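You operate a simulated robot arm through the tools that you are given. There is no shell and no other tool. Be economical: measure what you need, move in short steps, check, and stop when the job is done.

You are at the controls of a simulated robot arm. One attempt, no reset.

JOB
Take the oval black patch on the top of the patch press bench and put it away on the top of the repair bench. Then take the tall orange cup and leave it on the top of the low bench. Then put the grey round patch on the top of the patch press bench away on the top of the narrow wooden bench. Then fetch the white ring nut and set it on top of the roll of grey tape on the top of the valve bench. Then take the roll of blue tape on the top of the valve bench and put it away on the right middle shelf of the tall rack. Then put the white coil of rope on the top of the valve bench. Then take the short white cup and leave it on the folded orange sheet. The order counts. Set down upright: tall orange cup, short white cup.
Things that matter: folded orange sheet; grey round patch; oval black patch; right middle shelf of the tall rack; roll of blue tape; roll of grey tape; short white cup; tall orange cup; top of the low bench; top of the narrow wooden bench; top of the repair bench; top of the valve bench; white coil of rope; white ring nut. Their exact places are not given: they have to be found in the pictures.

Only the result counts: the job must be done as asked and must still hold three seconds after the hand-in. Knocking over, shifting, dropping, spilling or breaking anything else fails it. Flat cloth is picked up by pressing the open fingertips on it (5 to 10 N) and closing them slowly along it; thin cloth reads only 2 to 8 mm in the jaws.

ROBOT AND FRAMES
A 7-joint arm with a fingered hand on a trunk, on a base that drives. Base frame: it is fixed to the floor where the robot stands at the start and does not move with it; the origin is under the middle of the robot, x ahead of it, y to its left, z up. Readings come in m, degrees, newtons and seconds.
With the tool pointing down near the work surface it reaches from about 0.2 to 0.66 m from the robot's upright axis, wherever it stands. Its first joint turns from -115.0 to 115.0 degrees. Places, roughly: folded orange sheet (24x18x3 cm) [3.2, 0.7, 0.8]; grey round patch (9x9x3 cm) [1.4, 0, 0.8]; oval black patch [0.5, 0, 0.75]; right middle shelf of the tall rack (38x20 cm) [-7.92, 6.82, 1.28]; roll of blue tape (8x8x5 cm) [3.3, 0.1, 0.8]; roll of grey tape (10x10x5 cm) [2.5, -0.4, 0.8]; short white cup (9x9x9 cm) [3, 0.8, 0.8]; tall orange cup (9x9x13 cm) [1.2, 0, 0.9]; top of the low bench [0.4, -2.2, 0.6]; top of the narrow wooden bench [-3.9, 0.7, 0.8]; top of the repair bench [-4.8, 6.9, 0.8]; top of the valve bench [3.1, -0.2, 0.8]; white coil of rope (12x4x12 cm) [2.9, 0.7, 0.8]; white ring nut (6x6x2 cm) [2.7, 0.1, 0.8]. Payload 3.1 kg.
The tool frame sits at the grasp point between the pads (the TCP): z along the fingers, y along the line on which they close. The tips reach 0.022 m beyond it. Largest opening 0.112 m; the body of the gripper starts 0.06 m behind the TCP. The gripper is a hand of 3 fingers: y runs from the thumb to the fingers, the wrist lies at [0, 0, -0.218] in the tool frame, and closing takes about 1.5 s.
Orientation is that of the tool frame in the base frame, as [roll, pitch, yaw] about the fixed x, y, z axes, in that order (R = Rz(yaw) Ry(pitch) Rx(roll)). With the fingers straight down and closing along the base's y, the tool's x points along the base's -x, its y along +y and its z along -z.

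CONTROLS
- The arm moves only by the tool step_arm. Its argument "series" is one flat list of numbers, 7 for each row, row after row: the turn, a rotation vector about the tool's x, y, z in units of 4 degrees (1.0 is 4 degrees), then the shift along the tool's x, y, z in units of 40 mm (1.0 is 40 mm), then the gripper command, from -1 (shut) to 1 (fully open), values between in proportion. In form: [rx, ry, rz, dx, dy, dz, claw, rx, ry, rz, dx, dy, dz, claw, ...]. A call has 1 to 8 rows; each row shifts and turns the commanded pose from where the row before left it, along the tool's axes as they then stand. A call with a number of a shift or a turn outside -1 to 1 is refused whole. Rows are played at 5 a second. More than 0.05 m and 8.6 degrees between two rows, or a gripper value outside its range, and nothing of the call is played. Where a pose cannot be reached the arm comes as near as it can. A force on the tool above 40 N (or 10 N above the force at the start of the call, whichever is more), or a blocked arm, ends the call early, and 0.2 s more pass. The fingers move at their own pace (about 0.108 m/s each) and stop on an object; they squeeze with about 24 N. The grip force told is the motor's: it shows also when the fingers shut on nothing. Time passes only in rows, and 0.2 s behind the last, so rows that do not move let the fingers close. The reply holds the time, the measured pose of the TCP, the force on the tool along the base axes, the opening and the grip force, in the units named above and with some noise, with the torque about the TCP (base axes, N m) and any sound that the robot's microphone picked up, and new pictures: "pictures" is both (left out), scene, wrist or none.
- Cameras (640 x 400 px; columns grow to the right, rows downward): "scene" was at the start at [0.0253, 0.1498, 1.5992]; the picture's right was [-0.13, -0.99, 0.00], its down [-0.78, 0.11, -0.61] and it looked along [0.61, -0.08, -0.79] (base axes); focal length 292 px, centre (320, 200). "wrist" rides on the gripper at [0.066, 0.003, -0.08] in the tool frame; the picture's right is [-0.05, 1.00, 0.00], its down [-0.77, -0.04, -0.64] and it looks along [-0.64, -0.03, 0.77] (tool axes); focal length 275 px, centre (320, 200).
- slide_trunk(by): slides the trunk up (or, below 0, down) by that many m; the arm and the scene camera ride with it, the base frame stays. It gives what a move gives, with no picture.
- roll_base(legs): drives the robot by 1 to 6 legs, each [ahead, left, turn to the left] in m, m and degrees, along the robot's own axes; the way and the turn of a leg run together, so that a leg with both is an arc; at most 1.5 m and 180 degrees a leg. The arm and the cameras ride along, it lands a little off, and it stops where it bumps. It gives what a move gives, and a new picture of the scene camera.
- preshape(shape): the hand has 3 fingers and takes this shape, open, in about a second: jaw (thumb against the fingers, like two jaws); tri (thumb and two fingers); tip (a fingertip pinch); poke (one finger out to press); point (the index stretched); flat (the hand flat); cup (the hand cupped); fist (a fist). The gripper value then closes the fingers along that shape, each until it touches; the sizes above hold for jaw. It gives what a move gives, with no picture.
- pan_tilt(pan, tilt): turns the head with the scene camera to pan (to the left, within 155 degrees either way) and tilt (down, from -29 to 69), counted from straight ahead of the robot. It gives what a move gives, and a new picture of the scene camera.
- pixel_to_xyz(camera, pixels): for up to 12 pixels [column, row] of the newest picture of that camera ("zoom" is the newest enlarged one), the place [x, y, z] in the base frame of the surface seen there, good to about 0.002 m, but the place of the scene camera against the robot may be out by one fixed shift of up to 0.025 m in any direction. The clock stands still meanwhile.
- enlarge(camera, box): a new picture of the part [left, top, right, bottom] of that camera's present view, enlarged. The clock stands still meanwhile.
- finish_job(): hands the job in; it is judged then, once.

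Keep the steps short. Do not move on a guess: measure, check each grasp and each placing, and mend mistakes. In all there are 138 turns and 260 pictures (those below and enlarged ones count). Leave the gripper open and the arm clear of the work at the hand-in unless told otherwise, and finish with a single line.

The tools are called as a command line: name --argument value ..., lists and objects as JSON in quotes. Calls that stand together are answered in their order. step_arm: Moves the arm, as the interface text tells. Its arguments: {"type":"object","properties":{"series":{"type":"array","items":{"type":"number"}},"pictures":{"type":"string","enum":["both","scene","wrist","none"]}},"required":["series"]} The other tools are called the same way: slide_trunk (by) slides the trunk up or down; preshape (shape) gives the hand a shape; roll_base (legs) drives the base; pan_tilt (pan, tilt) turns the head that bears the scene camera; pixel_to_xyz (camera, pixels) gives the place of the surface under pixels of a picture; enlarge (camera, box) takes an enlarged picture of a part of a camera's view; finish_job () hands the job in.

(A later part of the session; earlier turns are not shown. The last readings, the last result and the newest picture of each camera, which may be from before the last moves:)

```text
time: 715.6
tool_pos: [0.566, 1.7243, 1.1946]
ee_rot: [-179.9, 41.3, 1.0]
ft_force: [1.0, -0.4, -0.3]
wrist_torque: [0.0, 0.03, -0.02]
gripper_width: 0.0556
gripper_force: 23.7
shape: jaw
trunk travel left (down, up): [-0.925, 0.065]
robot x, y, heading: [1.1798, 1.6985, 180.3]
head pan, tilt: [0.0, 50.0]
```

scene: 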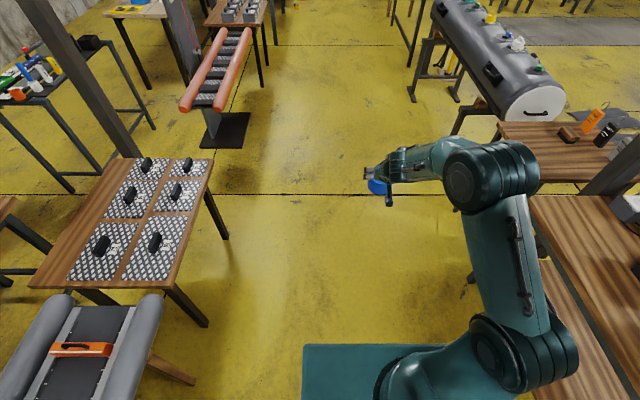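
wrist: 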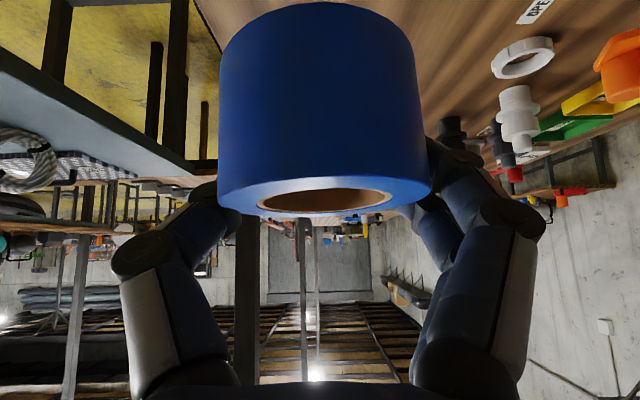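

roll_base --legs '[[1.45, 0, 0], [1.45, 0, 0], [1.45, 0, 0], [1.45, 0, 0]]'

pan_tilt --pan -10 --tilt 30

pixel_to_xyz --camera "scene" --pixels '[[50, 250], [150, 250], [250, 250], [320, 250], [450, 200], [100, 180], [200, 180], [300, 180], [350, 180], [400, 180]]'

```text
time: 743.2
tool_pos: [-5.2279, 1.9753, 1.1953]
ee_rot: [180.0, 41.4, -1.5]
ft_force: [-0.3, 0.7, -0.4]
wrist_torque: [0.02, 0.01, 0.01]
gripper_width: 0.0554
gripper_force: 24.2
shape: jaw
trunk travel left (down, up): [-0.925, 0.065]
robot x, y, heading: [-4.6136, 1.9251, 177.4]
head pan, tilt: [0.0, 50.0]
```

scene: 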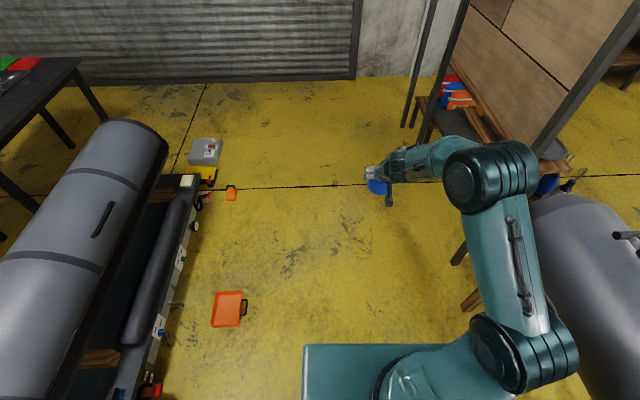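

```text
time: 744.0
tool_pos: [-5.2279, 1.9753, 1.1946]
ee_rot: [179.9, 41.4, -1.7]
ft_force: [-0.3, -0.3, -1.1]
wrist_torque: [0.0, 0.01, -0.02]
gripper_width: 0.0559
gripper_force: 24.4
shape: jaw
trunk travel left (down, up): [-0.925, 0.065]
robot x, y, heading: [-4.6163, 1.9225, 177.3]
head pan, tilt: [-10.0, 30.0]
```

scene: 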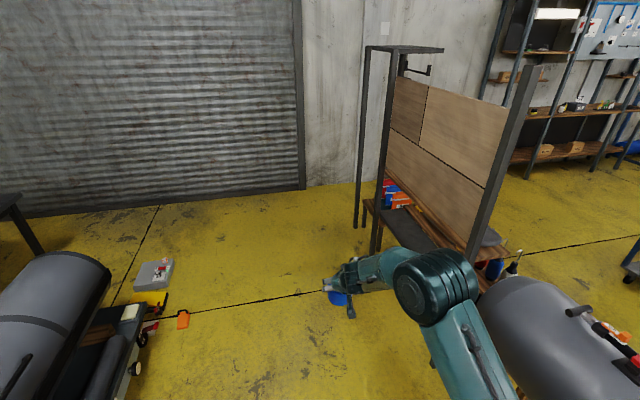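

```text
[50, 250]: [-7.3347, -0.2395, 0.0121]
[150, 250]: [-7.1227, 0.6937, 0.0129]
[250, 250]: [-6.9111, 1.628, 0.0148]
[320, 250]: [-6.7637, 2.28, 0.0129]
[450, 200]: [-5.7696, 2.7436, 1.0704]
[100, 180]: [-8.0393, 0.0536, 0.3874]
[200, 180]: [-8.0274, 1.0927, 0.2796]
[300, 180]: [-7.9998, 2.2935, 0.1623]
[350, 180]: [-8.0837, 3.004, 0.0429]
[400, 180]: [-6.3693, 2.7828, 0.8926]
```

pixel_to_xyz --camera "scene" --pixels '[[183, 318], [170, 275], [175, 285], [160, 310], [140, 335], [190, 325], [240, 380], [220, 395]]'

pan_tilt --pan 10 --tilt 55

pixel_to_xyz --camera "scene" --pixels '[[280, 280], [320, 260], [300, 240], [320, 320], [330, 280], [290, 150], [300, 170], [270, 200]]'

```text
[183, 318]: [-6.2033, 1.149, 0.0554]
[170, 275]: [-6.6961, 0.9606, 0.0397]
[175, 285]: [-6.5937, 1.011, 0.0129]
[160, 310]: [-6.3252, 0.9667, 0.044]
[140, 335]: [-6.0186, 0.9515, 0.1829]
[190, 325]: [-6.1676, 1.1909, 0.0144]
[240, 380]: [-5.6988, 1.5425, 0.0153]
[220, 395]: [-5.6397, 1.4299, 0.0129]
```

```text
time: 744.9
tool_pos: [-5.2271, 1.9759, 1.1949]
ee_rot: [180.0, 41.3, -1.6]
ft_force: [-0.2, -1.3, -1.0]
wrist_torque: [-0.02, 0.02, -0.03]
gripper_width: 0.0558
gripper_force: 24.0
shape: jaw
trunk travel left (down, up): [-0.925, 0.065]
robot x, y, heading: [-4.6158, 1.9221, 176.8]
head pan, tilt: [10.0, 55.0]
```

scene: 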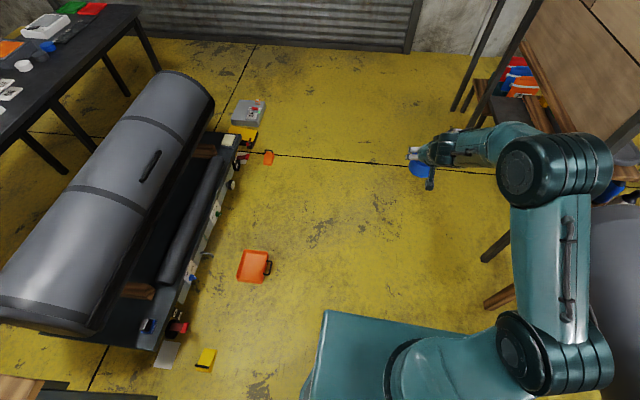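

```text
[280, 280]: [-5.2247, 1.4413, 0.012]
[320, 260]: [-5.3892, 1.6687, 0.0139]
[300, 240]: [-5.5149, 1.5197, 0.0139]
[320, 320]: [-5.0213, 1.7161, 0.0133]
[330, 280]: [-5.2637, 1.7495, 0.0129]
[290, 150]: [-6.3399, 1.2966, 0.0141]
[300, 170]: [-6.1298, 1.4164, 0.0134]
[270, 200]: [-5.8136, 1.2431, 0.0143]
```

The lane is y≥1.7 (orange tray) to y≤2.4 (stand). I'll retract 0.12 m, drive to x≈−7.15, turn north, sidestep west and go on past the stand.

step_arm --series '[0, 0, 0, 0.755, 0, -0.656, -1, 0, 0, 0, 0.755, 0, -0.656, -1, 0, 0, 0, 0.755, 0, -0.656, -1]' --pictures "none"

roll_base --legs '[[0, 0, 3.0], [1.3, 0, 0], [1.25, 0, 0], [0, 0, -90], [0, 0.27, 0]]'

```text
time: 745.7
tool_pos: [-5.1041, 1.9705, 1.1953]
ee_rot: [-180.0, 41.4, -1.6]
ft_force: [0.8, -0.5, -0.4]
wrist_torque: [0.02, -0.02, 0.01]
gripper_width: 0.0556
gripper_force: 23.9
shape: jaw
trunk travel left (down, up): [-0.925, 0.065]
robot x, y, heading: [-4.6163, 1.9205, 177.3]
head pan, tilt: [10.0, 55.0]
```

```text
time: 763.8
tool_pos: [-7.3779, 2.3456, 1.1943]
ee_rot: [179.9, 41.3, -87.9]
ft_force: [-0.7, 0.8, -0.8]
wrist_torque: [0.01, 0.02, -0.02]
gripper_width: 0.0554
gripper_force: 24.4
shape: jaw
trunk travel left (down, up): [-0.925, 0.065]
robot x, y, heading: [-7.3987, 1.8526, 91.1]
head pan, tilt: [10.0, 55.0]
```

scene: 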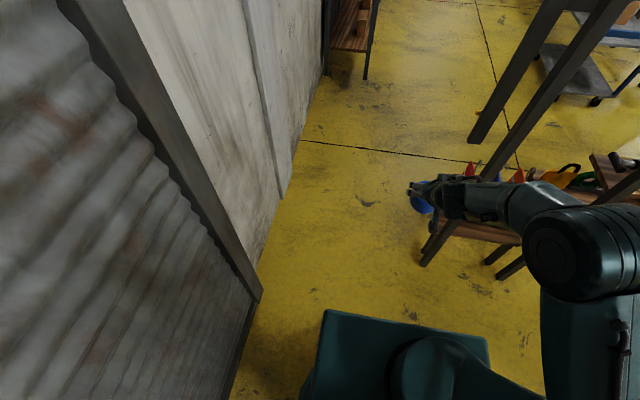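

The elbow sticks out to the right; measuring it against the stand posts.

pixel_to_xyz --camera "scene" --pixels '[[560, 240], [600, 230], [636, 220], [560, 210], [520, 80], [560, 20], [480, 120], [430, 240], [610, 330]]'

pan_tilt --pan -40 --tilt 40

pixel_to_xyz --camera "scene" --pixels '[[100, 200], [200, 200], [300, 200], [400, 200], [300, 250], [350, 250], [400, 250], [300, 150], [400, 150]]'

```text
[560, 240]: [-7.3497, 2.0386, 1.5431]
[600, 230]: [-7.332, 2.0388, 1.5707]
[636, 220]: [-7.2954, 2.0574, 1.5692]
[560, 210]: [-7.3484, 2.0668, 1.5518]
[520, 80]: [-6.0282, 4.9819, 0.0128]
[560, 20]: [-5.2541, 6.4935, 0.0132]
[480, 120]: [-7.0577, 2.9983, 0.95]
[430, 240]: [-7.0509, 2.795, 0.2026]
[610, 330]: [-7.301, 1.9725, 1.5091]
```

```text
time: 765.0
tool_pos: [-7.3787, 2.3456, 1.1942]
ee_rot: [180.0, 41.3, -87.9]
ft_force: [0.4, -0.3, -0.6]
wrist_torque: [-0.01, -0.01, 0.02]
gripper_width: 0.0552
gripper_force: 24.7
shape: jaw
trunk travel left (down, up): [-0.925, 0.065]
robot x, y, heading: [-7.3976, 1.8531, 91.2]
head pan, tilt: [-40.0, 40.0]
```

scene: 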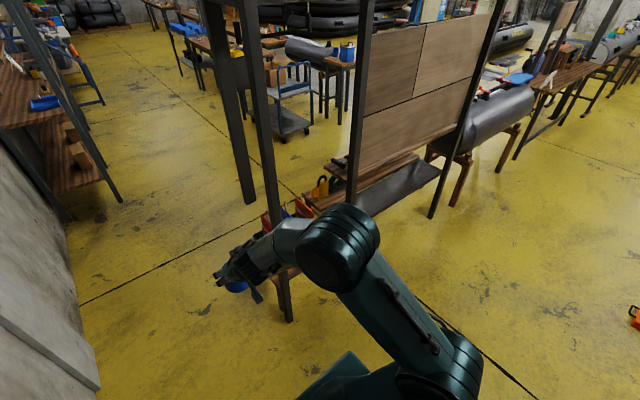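

```text
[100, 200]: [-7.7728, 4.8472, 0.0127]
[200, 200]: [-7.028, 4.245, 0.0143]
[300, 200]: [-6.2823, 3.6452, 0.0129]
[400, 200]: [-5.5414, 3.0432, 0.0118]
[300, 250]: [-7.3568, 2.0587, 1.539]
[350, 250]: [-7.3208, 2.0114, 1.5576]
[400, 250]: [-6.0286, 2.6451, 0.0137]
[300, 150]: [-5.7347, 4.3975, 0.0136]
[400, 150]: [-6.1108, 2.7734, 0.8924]
```

Elbow clears the stand. Driving north to face the rack at about (−6.9, 6.8).

roll_base --legs '[[1.3, 0, -1.2], [1.3, -0.5, 0], [1.2, 0, 0], [1.15, 0, 0], [0, 0, 90]]'

pan_tilt --pan 10 --tilt 25

```text
time: 792.9
tool_pos: [-7.4417, 6.8065, 1.1943]
ee_rot: [-180.0, 41.2, 1.3]
ft_force: [0.3, -0.6, -0.1]
wrist_torque: [0.01, -0.02, -0.02]
gripper_width: 0.0554
gripper_force: 23.9
shape: jaw
trunk travel left (down, up): [-0.925, 0.065]
robot x, y, heading: [-6.9509, 6.7825, -180.2]
head pan, tilt: [-40.0, 40.0]
```

scene: 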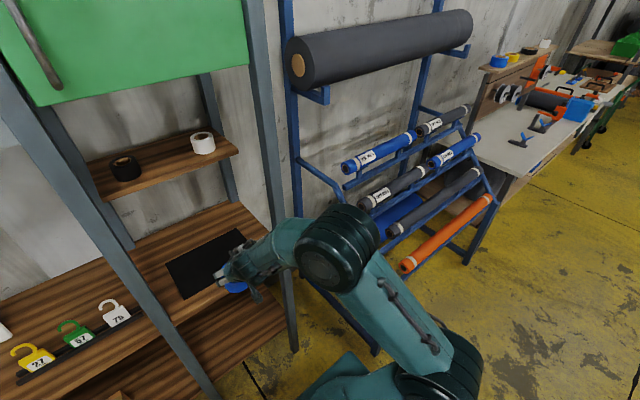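

```text
time: 794.1
tool_pos: [-7.4431, 6.8053, 1.195]
ee_rot: [180.0, 41.3, 1.3]
ft_force: [-0.4, -0.2, -2.0]
wrist_torque: [0.01, -0.05, 0.02]
gripper_width: 0.0551
gripper_force: 24.2
shape: jaw
trunk travel left (down, up): [-0.925, 0.065]
robot x, y, heading: [-6.952, 6.7808, -180.1]
head pan, tilt: [10.0, 25.0]
```

scene: 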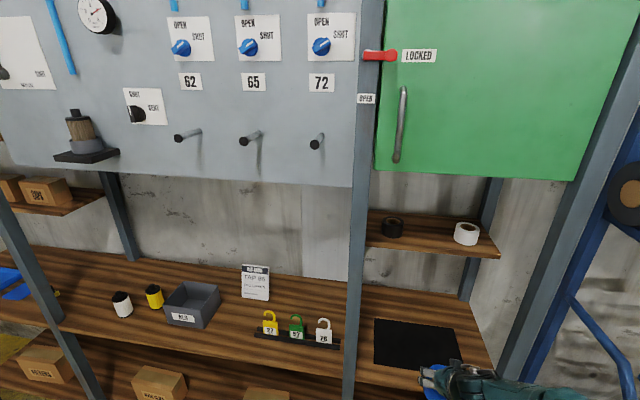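

The right middle shelf holds a black and a white tape, under a green cabinet. Measuring the space.

pixel_to_xyz --camera "scene" --pixels '[[392, 227], [466, 234], [430, 238], [430, 248], [372, 240], [497, 250], [430, 225], [375, 168], [575, 178], [470, 173], [360, 250], [540, 250]]'

enlarge --camera "scene" --box '[350, 150, 520, 260]'

pixel_to_xyz --camera "zoom" --pixels '[[250, 300], [250, 350], [300, 330], [300, 280], [340, 300], [350, 360], [200, 310], [200, 350], [420, 330], [480, 350], [480, 300], [80, 310]]'

```text
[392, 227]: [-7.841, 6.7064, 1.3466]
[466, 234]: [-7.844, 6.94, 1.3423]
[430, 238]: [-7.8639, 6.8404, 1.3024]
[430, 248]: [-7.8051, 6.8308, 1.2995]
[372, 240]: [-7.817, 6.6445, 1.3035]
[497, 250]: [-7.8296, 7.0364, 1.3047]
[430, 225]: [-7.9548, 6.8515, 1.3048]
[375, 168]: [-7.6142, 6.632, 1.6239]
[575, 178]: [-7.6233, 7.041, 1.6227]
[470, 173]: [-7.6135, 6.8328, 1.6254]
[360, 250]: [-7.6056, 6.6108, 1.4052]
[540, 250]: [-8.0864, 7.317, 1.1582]
```

```text
3.64 times, centred on (435, 205) of scene
```

zoom: 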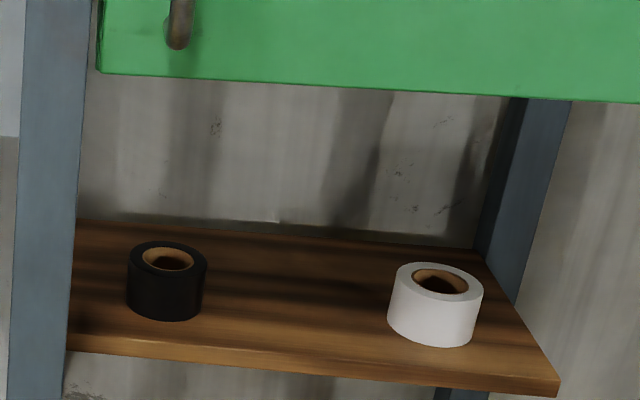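

```text
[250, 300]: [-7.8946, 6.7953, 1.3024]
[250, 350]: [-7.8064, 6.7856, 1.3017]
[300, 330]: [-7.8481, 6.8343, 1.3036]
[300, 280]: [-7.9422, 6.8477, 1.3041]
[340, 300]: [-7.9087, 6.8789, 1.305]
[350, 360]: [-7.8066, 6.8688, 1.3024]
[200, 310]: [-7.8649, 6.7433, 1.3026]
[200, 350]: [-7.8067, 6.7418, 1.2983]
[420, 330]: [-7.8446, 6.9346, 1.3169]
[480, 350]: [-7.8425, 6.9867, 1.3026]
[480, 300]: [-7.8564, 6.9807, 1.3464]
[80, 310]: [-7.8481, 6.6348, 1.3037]
```

Shelf surface z≈1.291, front edge x≈−7.805, gap between the tapes centred at y≈6.825; cabinet bottom z≈1.61 at x≈−7.615. The forearm slants steeply and could hit the cabinet, so I'll back off, stretch the arm out and raise the hand by arm to flatten it.

roll_base --legs '[[-0.3, 0, 0]]'

step_arm --series '[0, 0, 0, -0.755, 0, 0.656, -1, 0, 0, 0, -0.755, 0, 0.656, -1, 0, 0, 0, -0.755, 0, 0.656, -1, 0, 0, 0, -0.755, 0, 0.656, -1, 0, 0, 0, -0.755, 0, 0.656, -1, 0, 0, 0, -0.755, 0, 0.656, -1]' --pictures "none"

step_arm --series '[0, 0, 0, -0.656, 0, -0.755, -1, 0, 0, 0, -0.656, 0, -0.755, -1, 0, 0, 0, -0.656, 0, -0.755, -1, 0, 0, 0, -0.656, 0, -0.755, -1, 0, 0, 0, 0, 0, 0, -1]' --pictures "both"

```text
time: 796.1
tool_pos: [-7.1458, 6.8073, 1.1945]
ee_rot: [-180.0, 41.3, 1.2]
ft_force: [-0.8, 0.3, -1.6]
wrist_torque: [0.01, 0.01, 0.01]
gripper_width: 0.055
gripper_force: 24.1
shape: jaw
trunk travel left (down, up): [-0.925, 0.065]
robot x, y, heading: [-6.6513, 6.7809, -180.0]
head pan, tilt: [10.0, 25.0]
```

scene: 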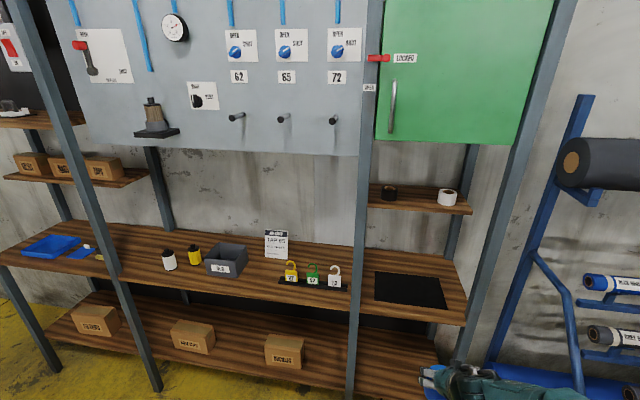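

```text
time: 797.5
tool_pos: [-7.3864, 6.8069, 1.1924]
ee_rot: [179.8, 41.3, 1.0]
ft_force: [-0.9, 0.6, -0.6]
wrist_torque: [0.0, 0.0, 0.01]
gripper_width: 0.0548
gripper_force: 24.0
shape: jaw
trunk travel left (down, up): [-0.925, 0.065]
robot x, y, heading: [-6.6517, 6.7833, -179.7]
head pan, tilt: [10.0, 25.0]
```

```text
time: 798.7
tool_pos: [-7.3846, 6.8029, 1.355]
ee_rot: [-180.0, 41.3, 1.3]
ft_force: [0.0, 0.3, -0.9]
wrist_torque: [0.01, 0.0, -0.01]
gripper_width: 0.0548
gripper_force: 23.9
shape: jaw
trunk travel left (down, up): [-0.925, 0.065]
robot x, y, heading: [-6.6523, 6.7775, -179.9]
head pan, tilt: [10.0, 25.0]
```

scene: 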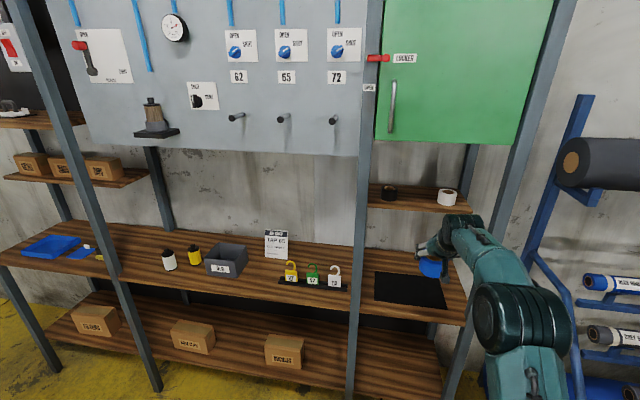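
wrist: 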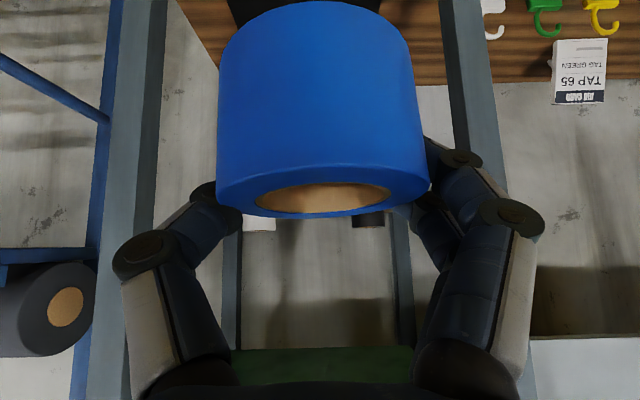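

pixel_to_xyz --camera "scene" --pixels '[[462, 222], [470, 240], [490, 245], [500, 265], [525, 300], [520, 345], [440, 250]]'

```text
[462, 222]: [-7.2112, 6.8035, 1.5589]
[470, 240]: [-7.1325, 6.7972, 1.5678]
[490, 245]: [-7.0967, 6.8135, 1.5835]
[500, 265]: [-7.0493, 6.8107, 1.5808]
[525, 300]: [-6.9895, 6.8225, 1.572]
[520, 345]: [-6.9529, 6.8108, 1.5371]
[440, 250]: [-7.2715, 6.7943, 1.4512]
```

Forearm top is ~0.20 m above the TCP, leaving ≥5 cm under the cabinet. Raising 2 cm and driving in 0.33 m, shifted 0.025 right, then checking.

step_arm --series '[0, 0, 0, -0.33, 0, -0.38, -1, 0, 0, 0, 0, 0, 0, -1]' --pictures "none"

roll_base --legs '[[0.33, -0.025, 0]]'

step_arm --series '[0, 0, 0, 0, 0, 0, -1]' --pictures "wrist"

```text
time: 799.3
tool_pos: [-7.385, 6.803, 1.3743]
ee_rot: [179.9, 41.3, 1.2]
ft_force: [0.0, -0.3, -0.8]
wrist_torque: [0.0, 0.02, -0.03]
gripper_width: 0.0545
gripper_force: 23.9
shape: jaw
trunk travel left (down, up): [-0.925, 0.065]
robot x, y, heading: [-6.6556, 6.779, -179.5]
head pan, tilt: [10.0, 25.0]
```

```text
time: 801.5
tool_pos: [-7.7153, 6.8312, 1.3762]
ee_rot: [-180.0, 41.3, 1.0]
ft_force: [-0.4, 0.0, -0.3]
wrist_torque: [0.02, -0.02, -0.02]
gripper_width: 0.0546
gripper_force: 24.1
shape: jaw
trunk travel left (down, up): [-0.925, 0.065]
robot x, y, heading: [-6.9823, 6.8068, 179.7]
head pan, tilt: [10.0, 25.0]
```

scene: 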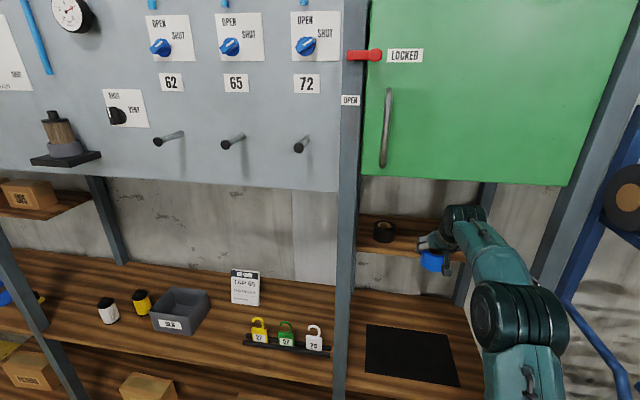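

```text
time: 801.9
tool_pos: [-7.7158, 6.8317, 1.3758]
ee_rot: [-179.9, 41.3, 1.0]
ft_force: [-0.5, 0.3, -1.2]
wrist_torque: [0.02, 0.02, 0.03]
gripper_width: 0.0547
gripper_force: 23.7
shape: jaw
trunk travel left (down, up): [-0.925, 0.065]
robot x, y, heading: [-6.9811, 6.8029, 179.9]
head pan, tilt: [10.0, 25.0]
```

wrist: 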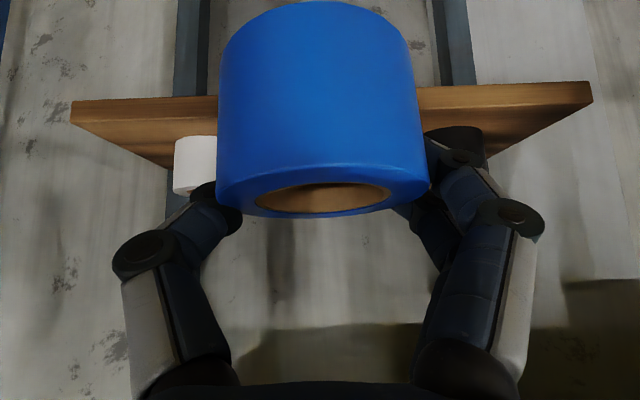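

pixel_to_xyz --camera "wrist" --pixels '[[180, 150], [210, 150], [190, 190], [475, 140], [440, 140], [460, 130], [100, 103], [560, 95], [150, 130], [540, 115], [195, 132]]'

```text
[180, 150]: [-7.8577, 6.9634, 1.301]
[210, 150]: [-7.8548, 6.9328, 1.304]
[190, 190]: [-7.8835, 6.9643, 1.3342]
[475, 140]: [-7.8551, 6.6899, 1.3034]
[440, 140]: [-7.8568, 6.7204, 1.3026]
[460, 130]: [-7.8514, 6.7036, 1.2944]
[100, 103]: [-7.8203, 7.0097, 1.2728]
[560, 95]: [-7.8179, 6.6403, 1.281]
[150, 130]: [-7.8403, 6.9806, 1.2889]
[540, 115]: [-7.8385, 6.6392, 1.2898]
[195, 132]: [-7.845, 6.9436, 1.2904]
```

Shelf true z 1.290, front edge x −7.818; gap centre y≈6.825. Driving in 0.17 m and trimming y.

roll_base --legs '[[0.17, 0.005, 0]]'

step_arm --series '[0, 0, 0, 0, 0, 0, -1]' --pictures "wrist"

```text
time: 803.4
tool_pos: [-7.8842, 6.8292, 1.3774]
ee_rot: [180.0, 41.4, 0.9]
ft_force: [-0.2, -0.2, -1.7]
wrist_torque: [0.01, 0.01, 0.01]
gripper_width: 0.0548
gripper_force: 23.8
shape: jaw
trunk travel left (down, up): [-0.925, 0.065]
robot x, y, heading: [-7.1535, 6.8005, 179.8]
head pan, tilt: [10.0, 25.0]
```

scene: 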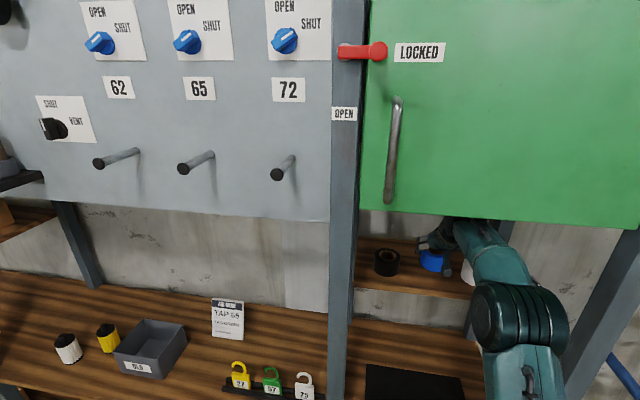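

```text
time: 803.8
tool_pos: [-7.8833, 6.8287, 1.3769]
ee_rot: [180.0, 41.3, 0.9]
ft_force: [1.1, 0.0, -1.3]
wrist_torque: [0.02, 0.02, 0.02]
gripper_width: 0.0549
gripper_force: 24.0
shape: jaw
trunk travel left (down, up): [-0.925, 0.065]
robot x, y, heading: [-7.1535, 6.8028, 179.6]
head pan, tilt: [10.0, 25.0]
```

wrist: 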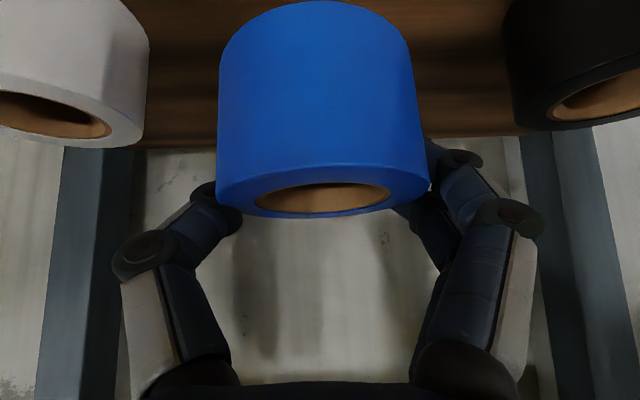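

Well centred between the two tapes. Lowering ~40 mm in fine steps.

step_arm --series '[0, 0, 0, 0.3, 0, 0.34, -1, 0, 0, 0, 0.25, 0, 0.29, -1, 0, 0, 0, 0.05, 0, 0.06, -1, 0, 0, 0, 0.03, 0, 0.035, -1, 0, 0, 0, 0.03, 0, 0.035, -1, 0, 0, 0, 0, 0, 0, -1]' --pictures "wrist"

```text
time: 805.2
tool_pos: [-7.8856, 6.8283, 1.3366]
ee_rot: [180.0, 41.2, 0.9]
ft_force: [-1.8, 1.2, 2.3]
wrist_torque: [-0.1, -0.03, -0.04]
gripper_width: 0.0545
gripper_force: 24.2
shape: jaw
trunk travel left (down, up): [-0.925, 0.065]
robot x, y, heading: [-7.152, 6.8026, 179.8]
head pan, tilt: [10.0, 25.0]
```

wrist: 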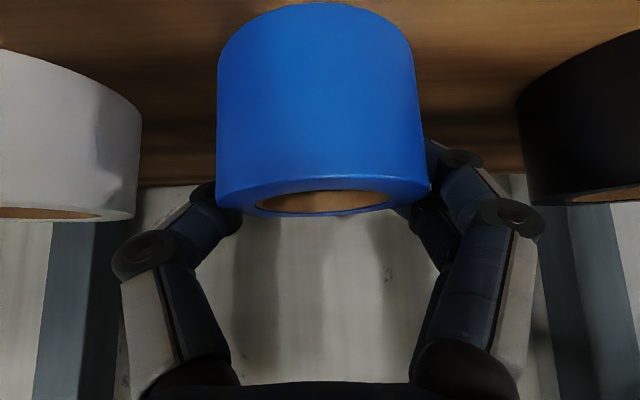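

Contact. Opening modestly to free the roll, then looking.

step_arm --series '[0, 0, 0, 0.015, 0, 0.018, -1, 0, 0, 0, 0, 0, 0, -0.02, 0, 0, 0, 0, 0, 0, 0.1, 0, 0, 0, 0, 0, 0, 0.25, 0, 0, 0, 0, 0, 0, 0.4, 0, 0, 0, 0, 0, 0, 0.45, 0, 0, 0, 0, 0, 0, 0.45]' --pictures "wrist"

```text
time: 806.8
tool_pos: [-7.8858, 6.8276, 1.3344]
ee_rot: [-180.0, 41.3, 0.9]
ft_force: [0.6, 0.2, 1.0]
wrist_torque: [0.03, 0.0, 0.02]
gripper_width: 0.081
gripper_force: 0.0
shape: jaw
trunk travel left (down, up): [-0.925, 0.065]
robot x, y, heading: [-7.1543, 6.8004, 179.8]
head pan, tilt: [10.0, 25.0]
```

wrist: 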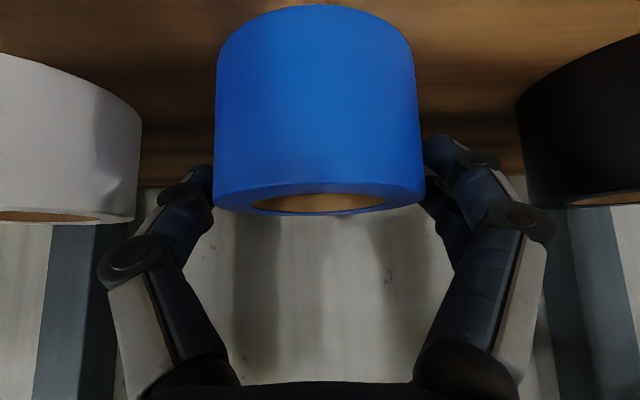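

Released. Backing straight out.

roll_base --legs '[[-0.1, 0, 0], [-0.3, 0, 0]]'

enlarge --camera "scene" --box '[340, 160, 540, 285]'

```text
time: 809.6
tool_pos: [-7.4872, 6.8266, 1.3345]
ee_rot: [-179.9, 41.3, 0.9]
ft_force: [-0.3, 1.0, -0.1]
wrist_torque: [0.0, -0.01, -0.03]
gripper_width: 0.0809
gripper_force: 0.1
shape: jaw
trunk travel left (down, up): [-0.925, 0.065]
robot x, y, heading: [-6.7521, 6.8017, 179.9]
head pan, tilt: [10.0, 25.0]
```

scene: 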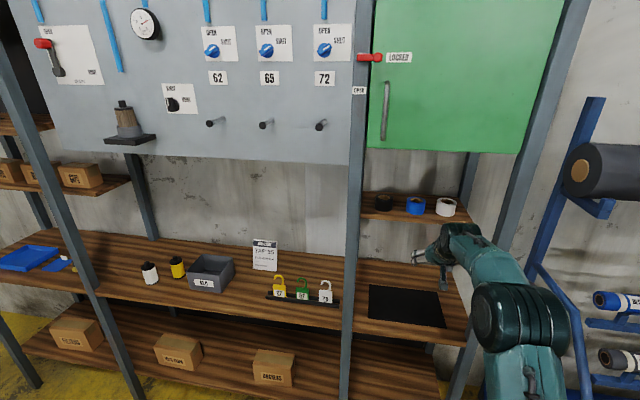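

```text
3.20 times, centred on (440, 222) of scene
```

zoom: 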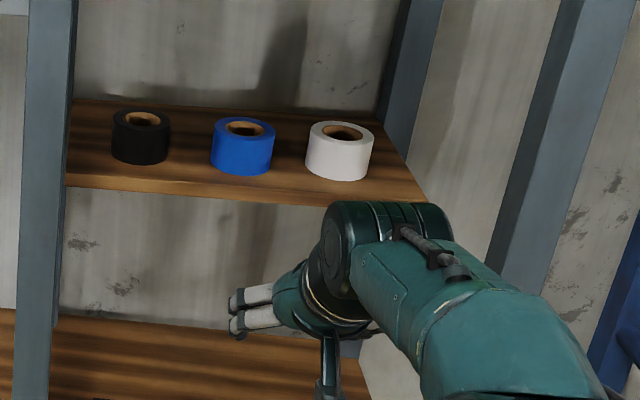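

Blue tape stands on the right middle shelf. Now restoring the hand to vertical and retracting, then heading back for the rope.

step_arm --series '[0, 1, 0, 0.7, 0, -0.6, 1, 0, 1, 0, 0.75, 0, -0.55, 1, 0, 1, 0, 0.78, 0, -0.5, 1, 0, 1, 0, 0.8, 0, -0.4, 1, 0, 1, 0, 0.85, 0, -0.35, 1, 0, 1, 0, 0.9, 0, -0.3, 1, 0, 1, 0, 0.9, 0, -0.25, 1, 0, 1, 0, 0.9, 0, -0.1, 1]' --pictures "none"

step_arm --series '[0, 1, 0, 0, 0, 0, 1, 0, 1, 0, 0, 0, 0, 1, 0, 0.3, 0, 0, 0, 0, 1, 0, 0, 0, 0, 0, 0, 1]' --pictures "none"

roll_base --legs '[[0, 0, 90], [1.3, 0, 0], [1.3, 0, 0], [1.0, -0.65, 0]]'

```text
time: 811.4
tool_pos: [-7.1874, 6.8309, 1.3244]
ee_rot: [-180.0, 9.3, 0.9]
ft_force: [0.5, -0.1, 0.1]
wrist_torque: [-0.01, 0.02, 0.02]
gripper_width: 0.1118
gripper_force: 0.0
shape: jaw
trunk travel left (down, up): [-0.925, 0.065]
robot x, y, heading: [-6.7569, 6.8011, 180.1]
head pan, tilt: [10.0, 25.0]
```

```text
time: 812.4
tool_pos: [-7.1911, 6.8325, 1.325]
ee_rot: [180.0, -0.1, 0.9]
ft_force: [-0.7, 0.9, -0.7]
wrist_torque: [-0.02, 0.01, 0.01]
gripper_width: 0.1119
gripper_force: 0.0
shape: jaw
trunk travel left (down, up): [-0.925, 0.065]
robot x, y, heading: [-6.7549, 6.8009, 179.5]
head pan, tilt: [10.0, 25.0]
```

```text
time: 834.4
tool_pos: [-7.5625, 2.7964, 1.3225]
ee_rot: [180.0, 0.1, 88.7]
ft_force: [-0.2, -0.3, 0.1]
wrist_torque: [0.01, 0.0, 0.0]
gripper_width: 0.1122
gripper_force: 0.1
shape: jaw
trunk travel left (down, up): [-0.925, 0.065]
robot x, y, heading: [-7.5162, 3.2311, -92.8]
head pan, tilt: [10.0, 25.0]
```

scene: 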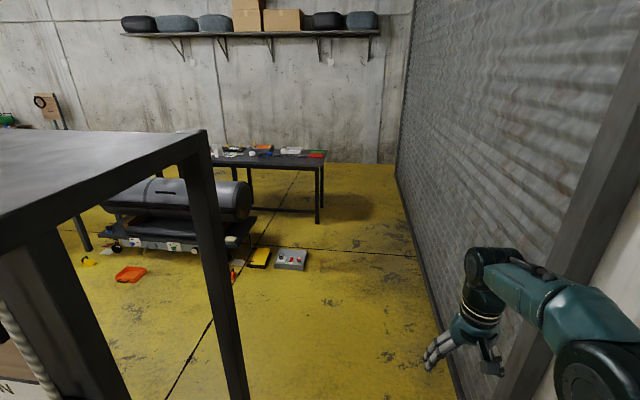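

roll_base --legs '[[1.25, 0.1, 2.8], [0, 0, 90], [1.4, 0, 0], [1.4, -0.05, 0]]'

```text
time: 857.6
tool_pos: [-4.2278, 1.8391, 1.3238]
ee_rot: [-179.9, 0.1, -178.9]
ft_force: [0.6, 0.2, 0.1]
wrist_torque: [0.02, -0.01, -0.03]
gripper_width: 0.1119
gripper_force: 0.1
shape: jaw
trunk travel left (down, up): [-0.925, 0.065]
robot x, y, heading: [-4.6648, 1.8722, 0.2]
head pan, tilt: [10.0, 25.0]
```

scene: 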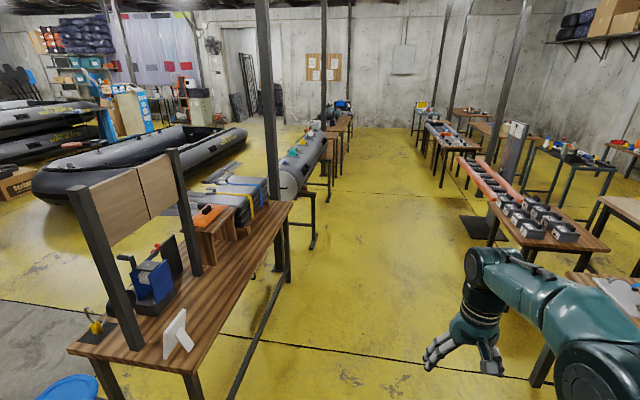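

roll_base --legs '[[1.5, -0.02, -0.5], [1.5, 0, 0], [1.5, 0, 0], [1.5, 0, 0]]'

```text
refused: leg 1 is longer than a leg can be; nothing moved
```

roll_base --legs '[[1.49, -0.02, -0.5], [1.5, 0, 0], [1.5, 0, 0], [1.5, 0, 0]]'

```text
time: 886.0
tool_pos: [1.7395, 1.8336, 1.3239]
ee_rot: [-180.0, 0.0, -179.0]
ft_force: [1.2, -1.0, 0.3]
wrist_torque: [-0.01, -0.01, 0.0]
gripper_width: 0.112
gripper_force: 0.1
shape: jaw
trunk travel left (down, up): [-0.925, 0.065]
robot x, y, heading: [1.3042, 1.8692, -0.1]
head pan, tilt: [10.0, 25.0]
```

scene: 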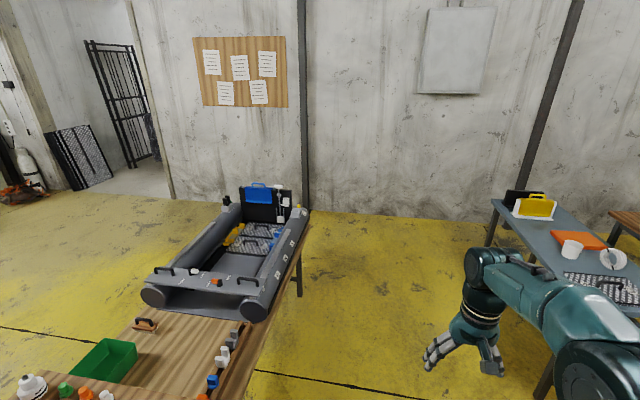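

roll_base --legs '[[1.4, -0.2, 0], [0.24, 0, 0], [0, 0, -90]]'

pan_tilt --pan 5 --tilt 55

enlarge --camera "scene" --box '[200, 60, 460, 240]'

step_arm --series '[0, 0, 0, 0, 0, 0, 1]' --pictures "wrist"

```text
time: 898.1
tool_pos: [2.9192, 1.2254, 1.3232]
ee_rot: [-179.9, 0.1, 92.8]
ft_force: [-0.1, 0.2, 0.0]
wrist_torque: [-0.01, 0.0, 0.03]
gripper_width: 0.1121
gripper_force: 0.0
shape: jaw
trunk travel left (down, up): [-0.925, 0.065]
robot x, y, heading: [2.9393, 1.6627, -88.8]
head pan, tilt: [10.0, 25.0]
```

scene: 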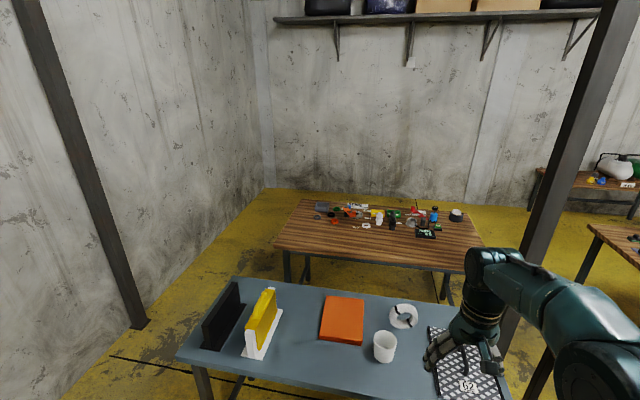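

```text
time: 899.1
tool_pos: [2.9195, 1.2247, 1.3222]
ee_rot: [-180.0, 0.2, 92.7]
ft_force: [0.2, 0.4, -0.8]
wrist_torque: [-0.04, 0.02, -0.02]
gripper_width: 0.1118
gripper_force: 0.0
shape: jaw
trunk travel left (down, up): [-0.925, 0.065]
robot x, y, heading: [2.9384, 1.6618, -88.3]
head pan, tilt: [5.0, 55.0]
```

scene: 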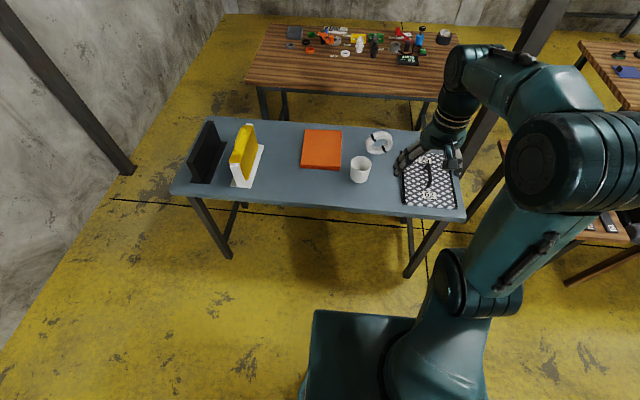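

```text
2.22 times, centred on (330, 150) of scene
```

zoom: 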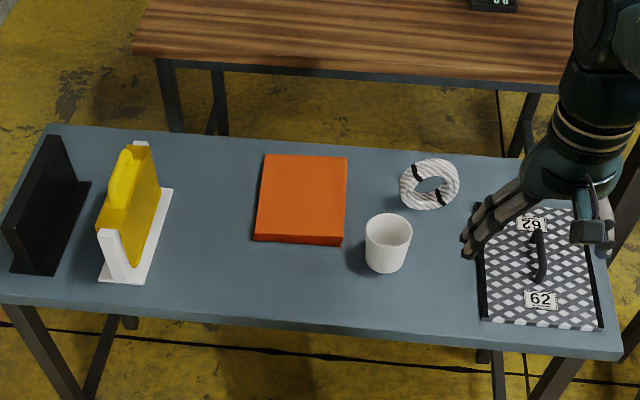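

```text
time: 899.5
tool_pos: [2.9195, 1.2261, 1.3245]
ee_rot: [-180.0, 0.0, 92.7]
ft_force: [-0.2, 0.0, -0.3]
wrist_torque: [0.04, -0.01, 0.04]
gripper_width: 0.1119
gripper_force: 0.0
shape: jaw
trunk travel left (down, up): [-0.925, 0.065]
robot x, y, heading: [2.9392, 1.6624, -88.5]
head pan, tilt: [5.0, 55.0]
```

wrist: 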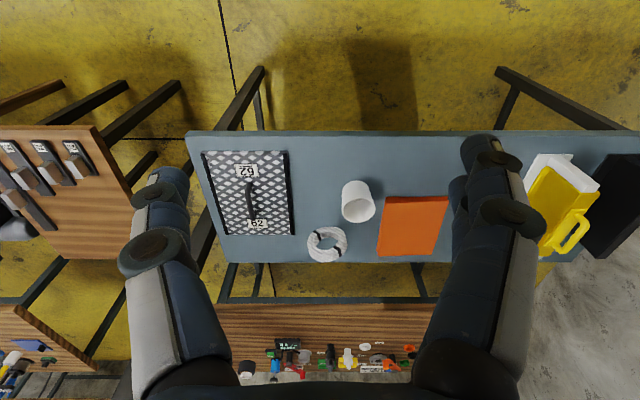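

enlarge --camera "wrist" --box '[290, 170, 460, 276]'

pixel_to_xyz --camera "wrist" --pixels '[[312, 244], [342, 244], [327, 229], [327, 259], [327, 244], [358, 205], [358, 183], [415, 228], [385, 200], [445, 200], [380, 255], [430, 255]]'

```text
3.76 times, centred on (375, 223) of wrist
```

zoom: 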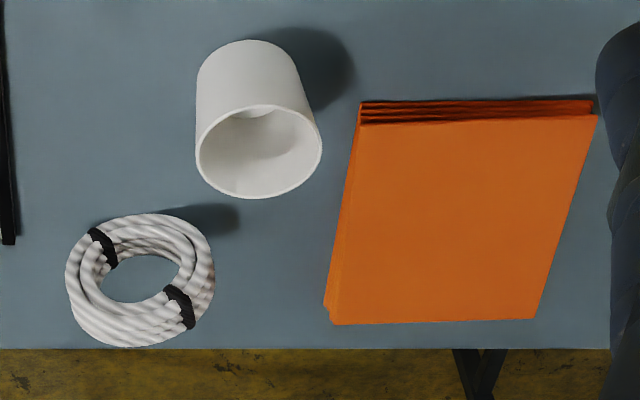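

```text
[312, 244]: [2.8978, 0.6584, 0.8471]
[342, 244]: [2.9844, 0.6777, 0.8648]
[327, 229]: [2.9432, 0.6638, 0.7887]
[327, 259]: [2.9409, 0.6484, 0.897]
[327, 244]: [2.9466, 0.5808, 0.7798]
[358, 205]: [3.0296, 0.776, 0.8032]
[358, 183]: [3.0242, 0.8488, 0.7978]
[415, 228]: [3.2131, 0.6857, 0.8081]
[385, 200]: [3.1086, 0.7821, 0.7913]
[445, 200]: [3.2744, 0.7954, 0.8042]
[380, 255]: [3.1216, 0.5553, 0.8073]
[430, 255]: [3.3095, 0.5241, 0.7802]
```

The coil stands on edge (top z≈0.897, thickness ~40 mm along y, plane turned ~13°). I'll drive in 0.43 m and turn the hand 80° so the jaws close across its thickness.

roll_base --legs '[[0.43, 0, -1.3]]'

step_arm --series '[0, 0, 1, 0, 0, 0.3, 1, 0, 0, 1, 0, 0, 0.3, 1, 0, 0, 1, 0, 0, 0.3, 1, 0, 0, 1, 0, 0, 0.3, 1, 0, 0, 1, 0, 0, 0.3, 1, 0, 0, 1, 0, 0, 0.3, 1, 0, 0, 1, 0, 0, 0.3, 1, 0, 0, 1, 0, 0, 0.3, 1]' --pictures "none"

step_arm --series '[0, 0, 1, 0, 0, 0.3, 1, 0, 0, 1, 0, 0, 0.3, 1, 0, 0, 1, 0, 0, 0.3, 1, 0, 0, 1, 0, 0, 0.3, 1, 0, 0, 1, 0, 0, 0.3, 1, 0, 0, 1, 0, 0, 0, 1, 0, 0, 1, 0, 0, 0, 1, 0, 0, 1, 0, 0, 0, 1]' --pictures "none"

step_arm --series '[0, 0, 1, 0, 0, 0, 1, 0, 0, 1, 0, 0, 0, 1, 0, 0, 1, 0, 0, 0, 1, 0, 0, 0.6, 0, 0, 0, 0.5]' --pictures "both"

```text
time: 902.1
tool_pos: [2.9235, 0.7987, 1.3231]
ee_rot: [-179.9, 0.1, 92.0]
ft_force: [0.0, 0.2, -0.2]
wrist_torque: [0.01, 0.03, 0.01]
gripper_width: 0.1119
gripper_force: 0.1
shape: jaw
trunk travel left (down, up): [-0.925, 0.065]
robot x, y, heading: [2.9475, 1.2338, -89.0]
head pan, tilt: [5.0, 55.0]
```

scene: 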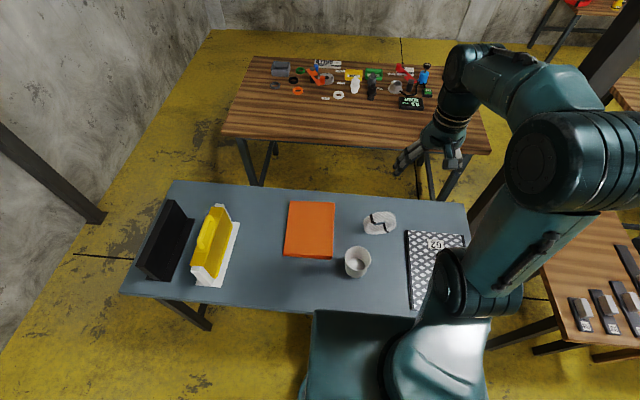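

```text
time: 903.9
tool_pos: [2.9241, 0.7966, 1.2267]
ee_rot: [180.0, 0.1, 59.9]
ft_force: [0.2, -0.5, -0.3]
wrist_torque: [0.03, -0.01, 0.01]
gripper_width: 0.1121
gripper_force: 0.0
shape: jaw
trunk travel left (down, up): [-0.925, 0.065]
robot x, y, heading: [2.9473, 1.2318, -89.2]
head pan, tilt: [5.0, 55.0]
```

```text
time: 905.7
tool_pos: [2.9242, 0.7988, 1.1663]
ee_rot: [179.9, 0.0, 27.9]
ft_force: [-0.7, -0.6, -0.3]
wrist_torque: [0.01, 0.0, -0.02]
gripper_width: 0.1118
gripper_force: 0.1
shape: jaw
trunk travel left (down, up): [-0.925, 0.065]
robot x, y, heading: [2.9491, 1.2335, -89.3]
head pan, tilt: [5.0, 55.0]
```

```text
time: 906.7
tool_pos: [2.9234, 0.7982, 1.1668]
ee_rot: [179.9, 0.0, 13.5]
ft_force: [-0.2, -0.4, 0.4]
wrist_torque: [-0.01, 0.01, -0.01]
gripper_width: 0.0843
gripper_force: 0.0
shape: jaw
trunk travel left (down, up): [-0.925, 0.065]
robot x, y, heading: [2.9476, 1.2309, -89.2]
head pan, tilt: [5.0, 55.0]
```

scene: 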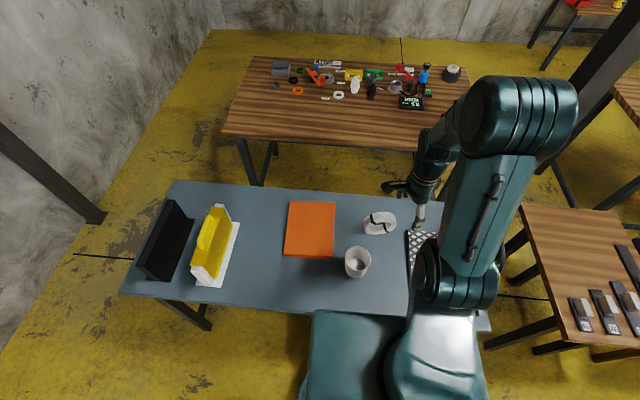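
wrist: 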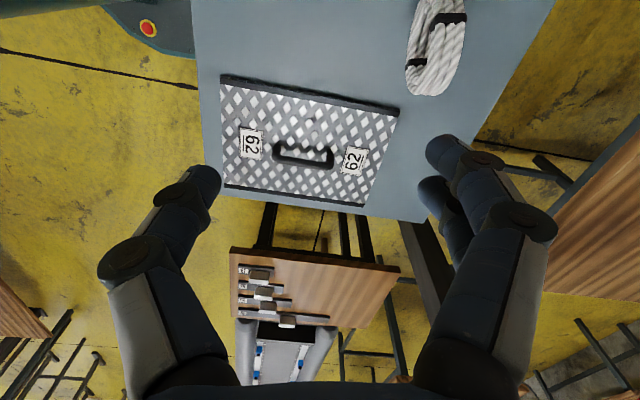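

pixel_to_xyz --camera "wrist" --pixels '[[425, 85], [440, 60], [420, 55], [455, 55], [440, 30], [425, 20], [460, 25], [445, 5], [410, 70], [450, 75], [437, 45], [380, 30]]'

pixel_to_xyz --camera "scene" --pixels '[[367, 225], [393, 222], [380, 213], [380, 222], [375, 228], [388, 230], [357, 262], [345, 255], [370, 255]]'

```text
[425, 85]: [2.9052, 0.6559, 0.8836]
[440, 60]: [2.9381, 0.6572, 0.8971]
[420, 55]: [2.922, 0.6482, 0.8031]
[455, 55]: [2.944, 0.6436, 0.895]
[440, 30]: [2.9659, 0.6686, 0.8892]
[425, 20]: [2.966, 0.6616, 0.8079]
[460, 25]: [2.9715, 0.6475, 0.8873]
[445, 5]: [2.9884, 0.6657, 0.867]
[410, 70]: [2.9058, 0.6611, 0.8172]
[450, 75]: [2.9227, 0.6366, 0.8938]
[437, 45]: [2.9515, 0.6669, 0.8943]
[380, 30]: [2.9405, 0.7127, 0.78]
```

```text
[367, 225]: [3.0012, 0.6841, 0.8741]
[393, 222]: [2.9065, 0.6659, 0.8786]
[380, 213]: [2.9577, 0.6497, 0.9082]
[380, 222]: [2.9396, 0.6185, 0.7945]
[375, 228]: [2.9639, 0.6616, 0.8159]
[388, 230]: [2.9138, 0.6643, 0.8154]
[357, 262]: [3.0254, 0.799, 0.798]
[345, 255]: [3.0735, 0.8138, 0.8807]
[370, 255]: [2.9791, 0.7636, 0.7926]
```

Coil top centre ≈(2.943,0.649). Lowering the trunk 0.15 m and moving above it.

slide_trunk --by -0.15

step_arm --series '[0, 0, 0, -0.1, 0.94, 0, 0.5, 0, 0, 0, -0.1, 0.94, 0, 0.5, 0, 0, 0, -0.1, 0.93, 0, 0.4, 0, 0, 0, -0.09, 0.93, 0, 0.4, 0, 0, 0, 0, 0, 0, 0.4]' --pictures "wrist"

```text
time: 908.5
tool_pos: [2.9231, 0.7979, 1.0177]
ee_rot: [179.9, 0.0, 13.6]
ft_force: [0.1, -0.2, -0.4]
wrist_torque: [-0.03, -0.03, -0.01]
gripper_width: 0.0842
gripper_force: 0.1
shape: jaw
trunk travel left (down, up): [-0.775, 0.215]
robot x, y, heading: [2.9476, 1.2349, -89.2]
head pan, tilt: [5.0, 55.0]
```

```text
time: 909.7
tool_pos: [2.9433, 0.6505, 1.0191]
ee_rot: [180.0, 0.0, 13.5]
ft_force: [0.4, 0.5, -0.8]
wrist_torque: [-0.05, 0.0, -0.02]
gripper_width: 0.0786
gripper_force: 0.3
shape: jaw
trunk travel left (down, up): [-0.775, 0.215]
robot x, y, heading: [2.949, 1.2374, -89.4]
head pan, tilt: [5.0, 55.0]
```

wrist: 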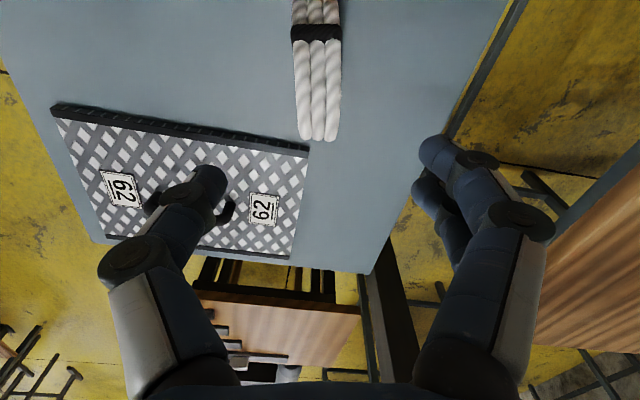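

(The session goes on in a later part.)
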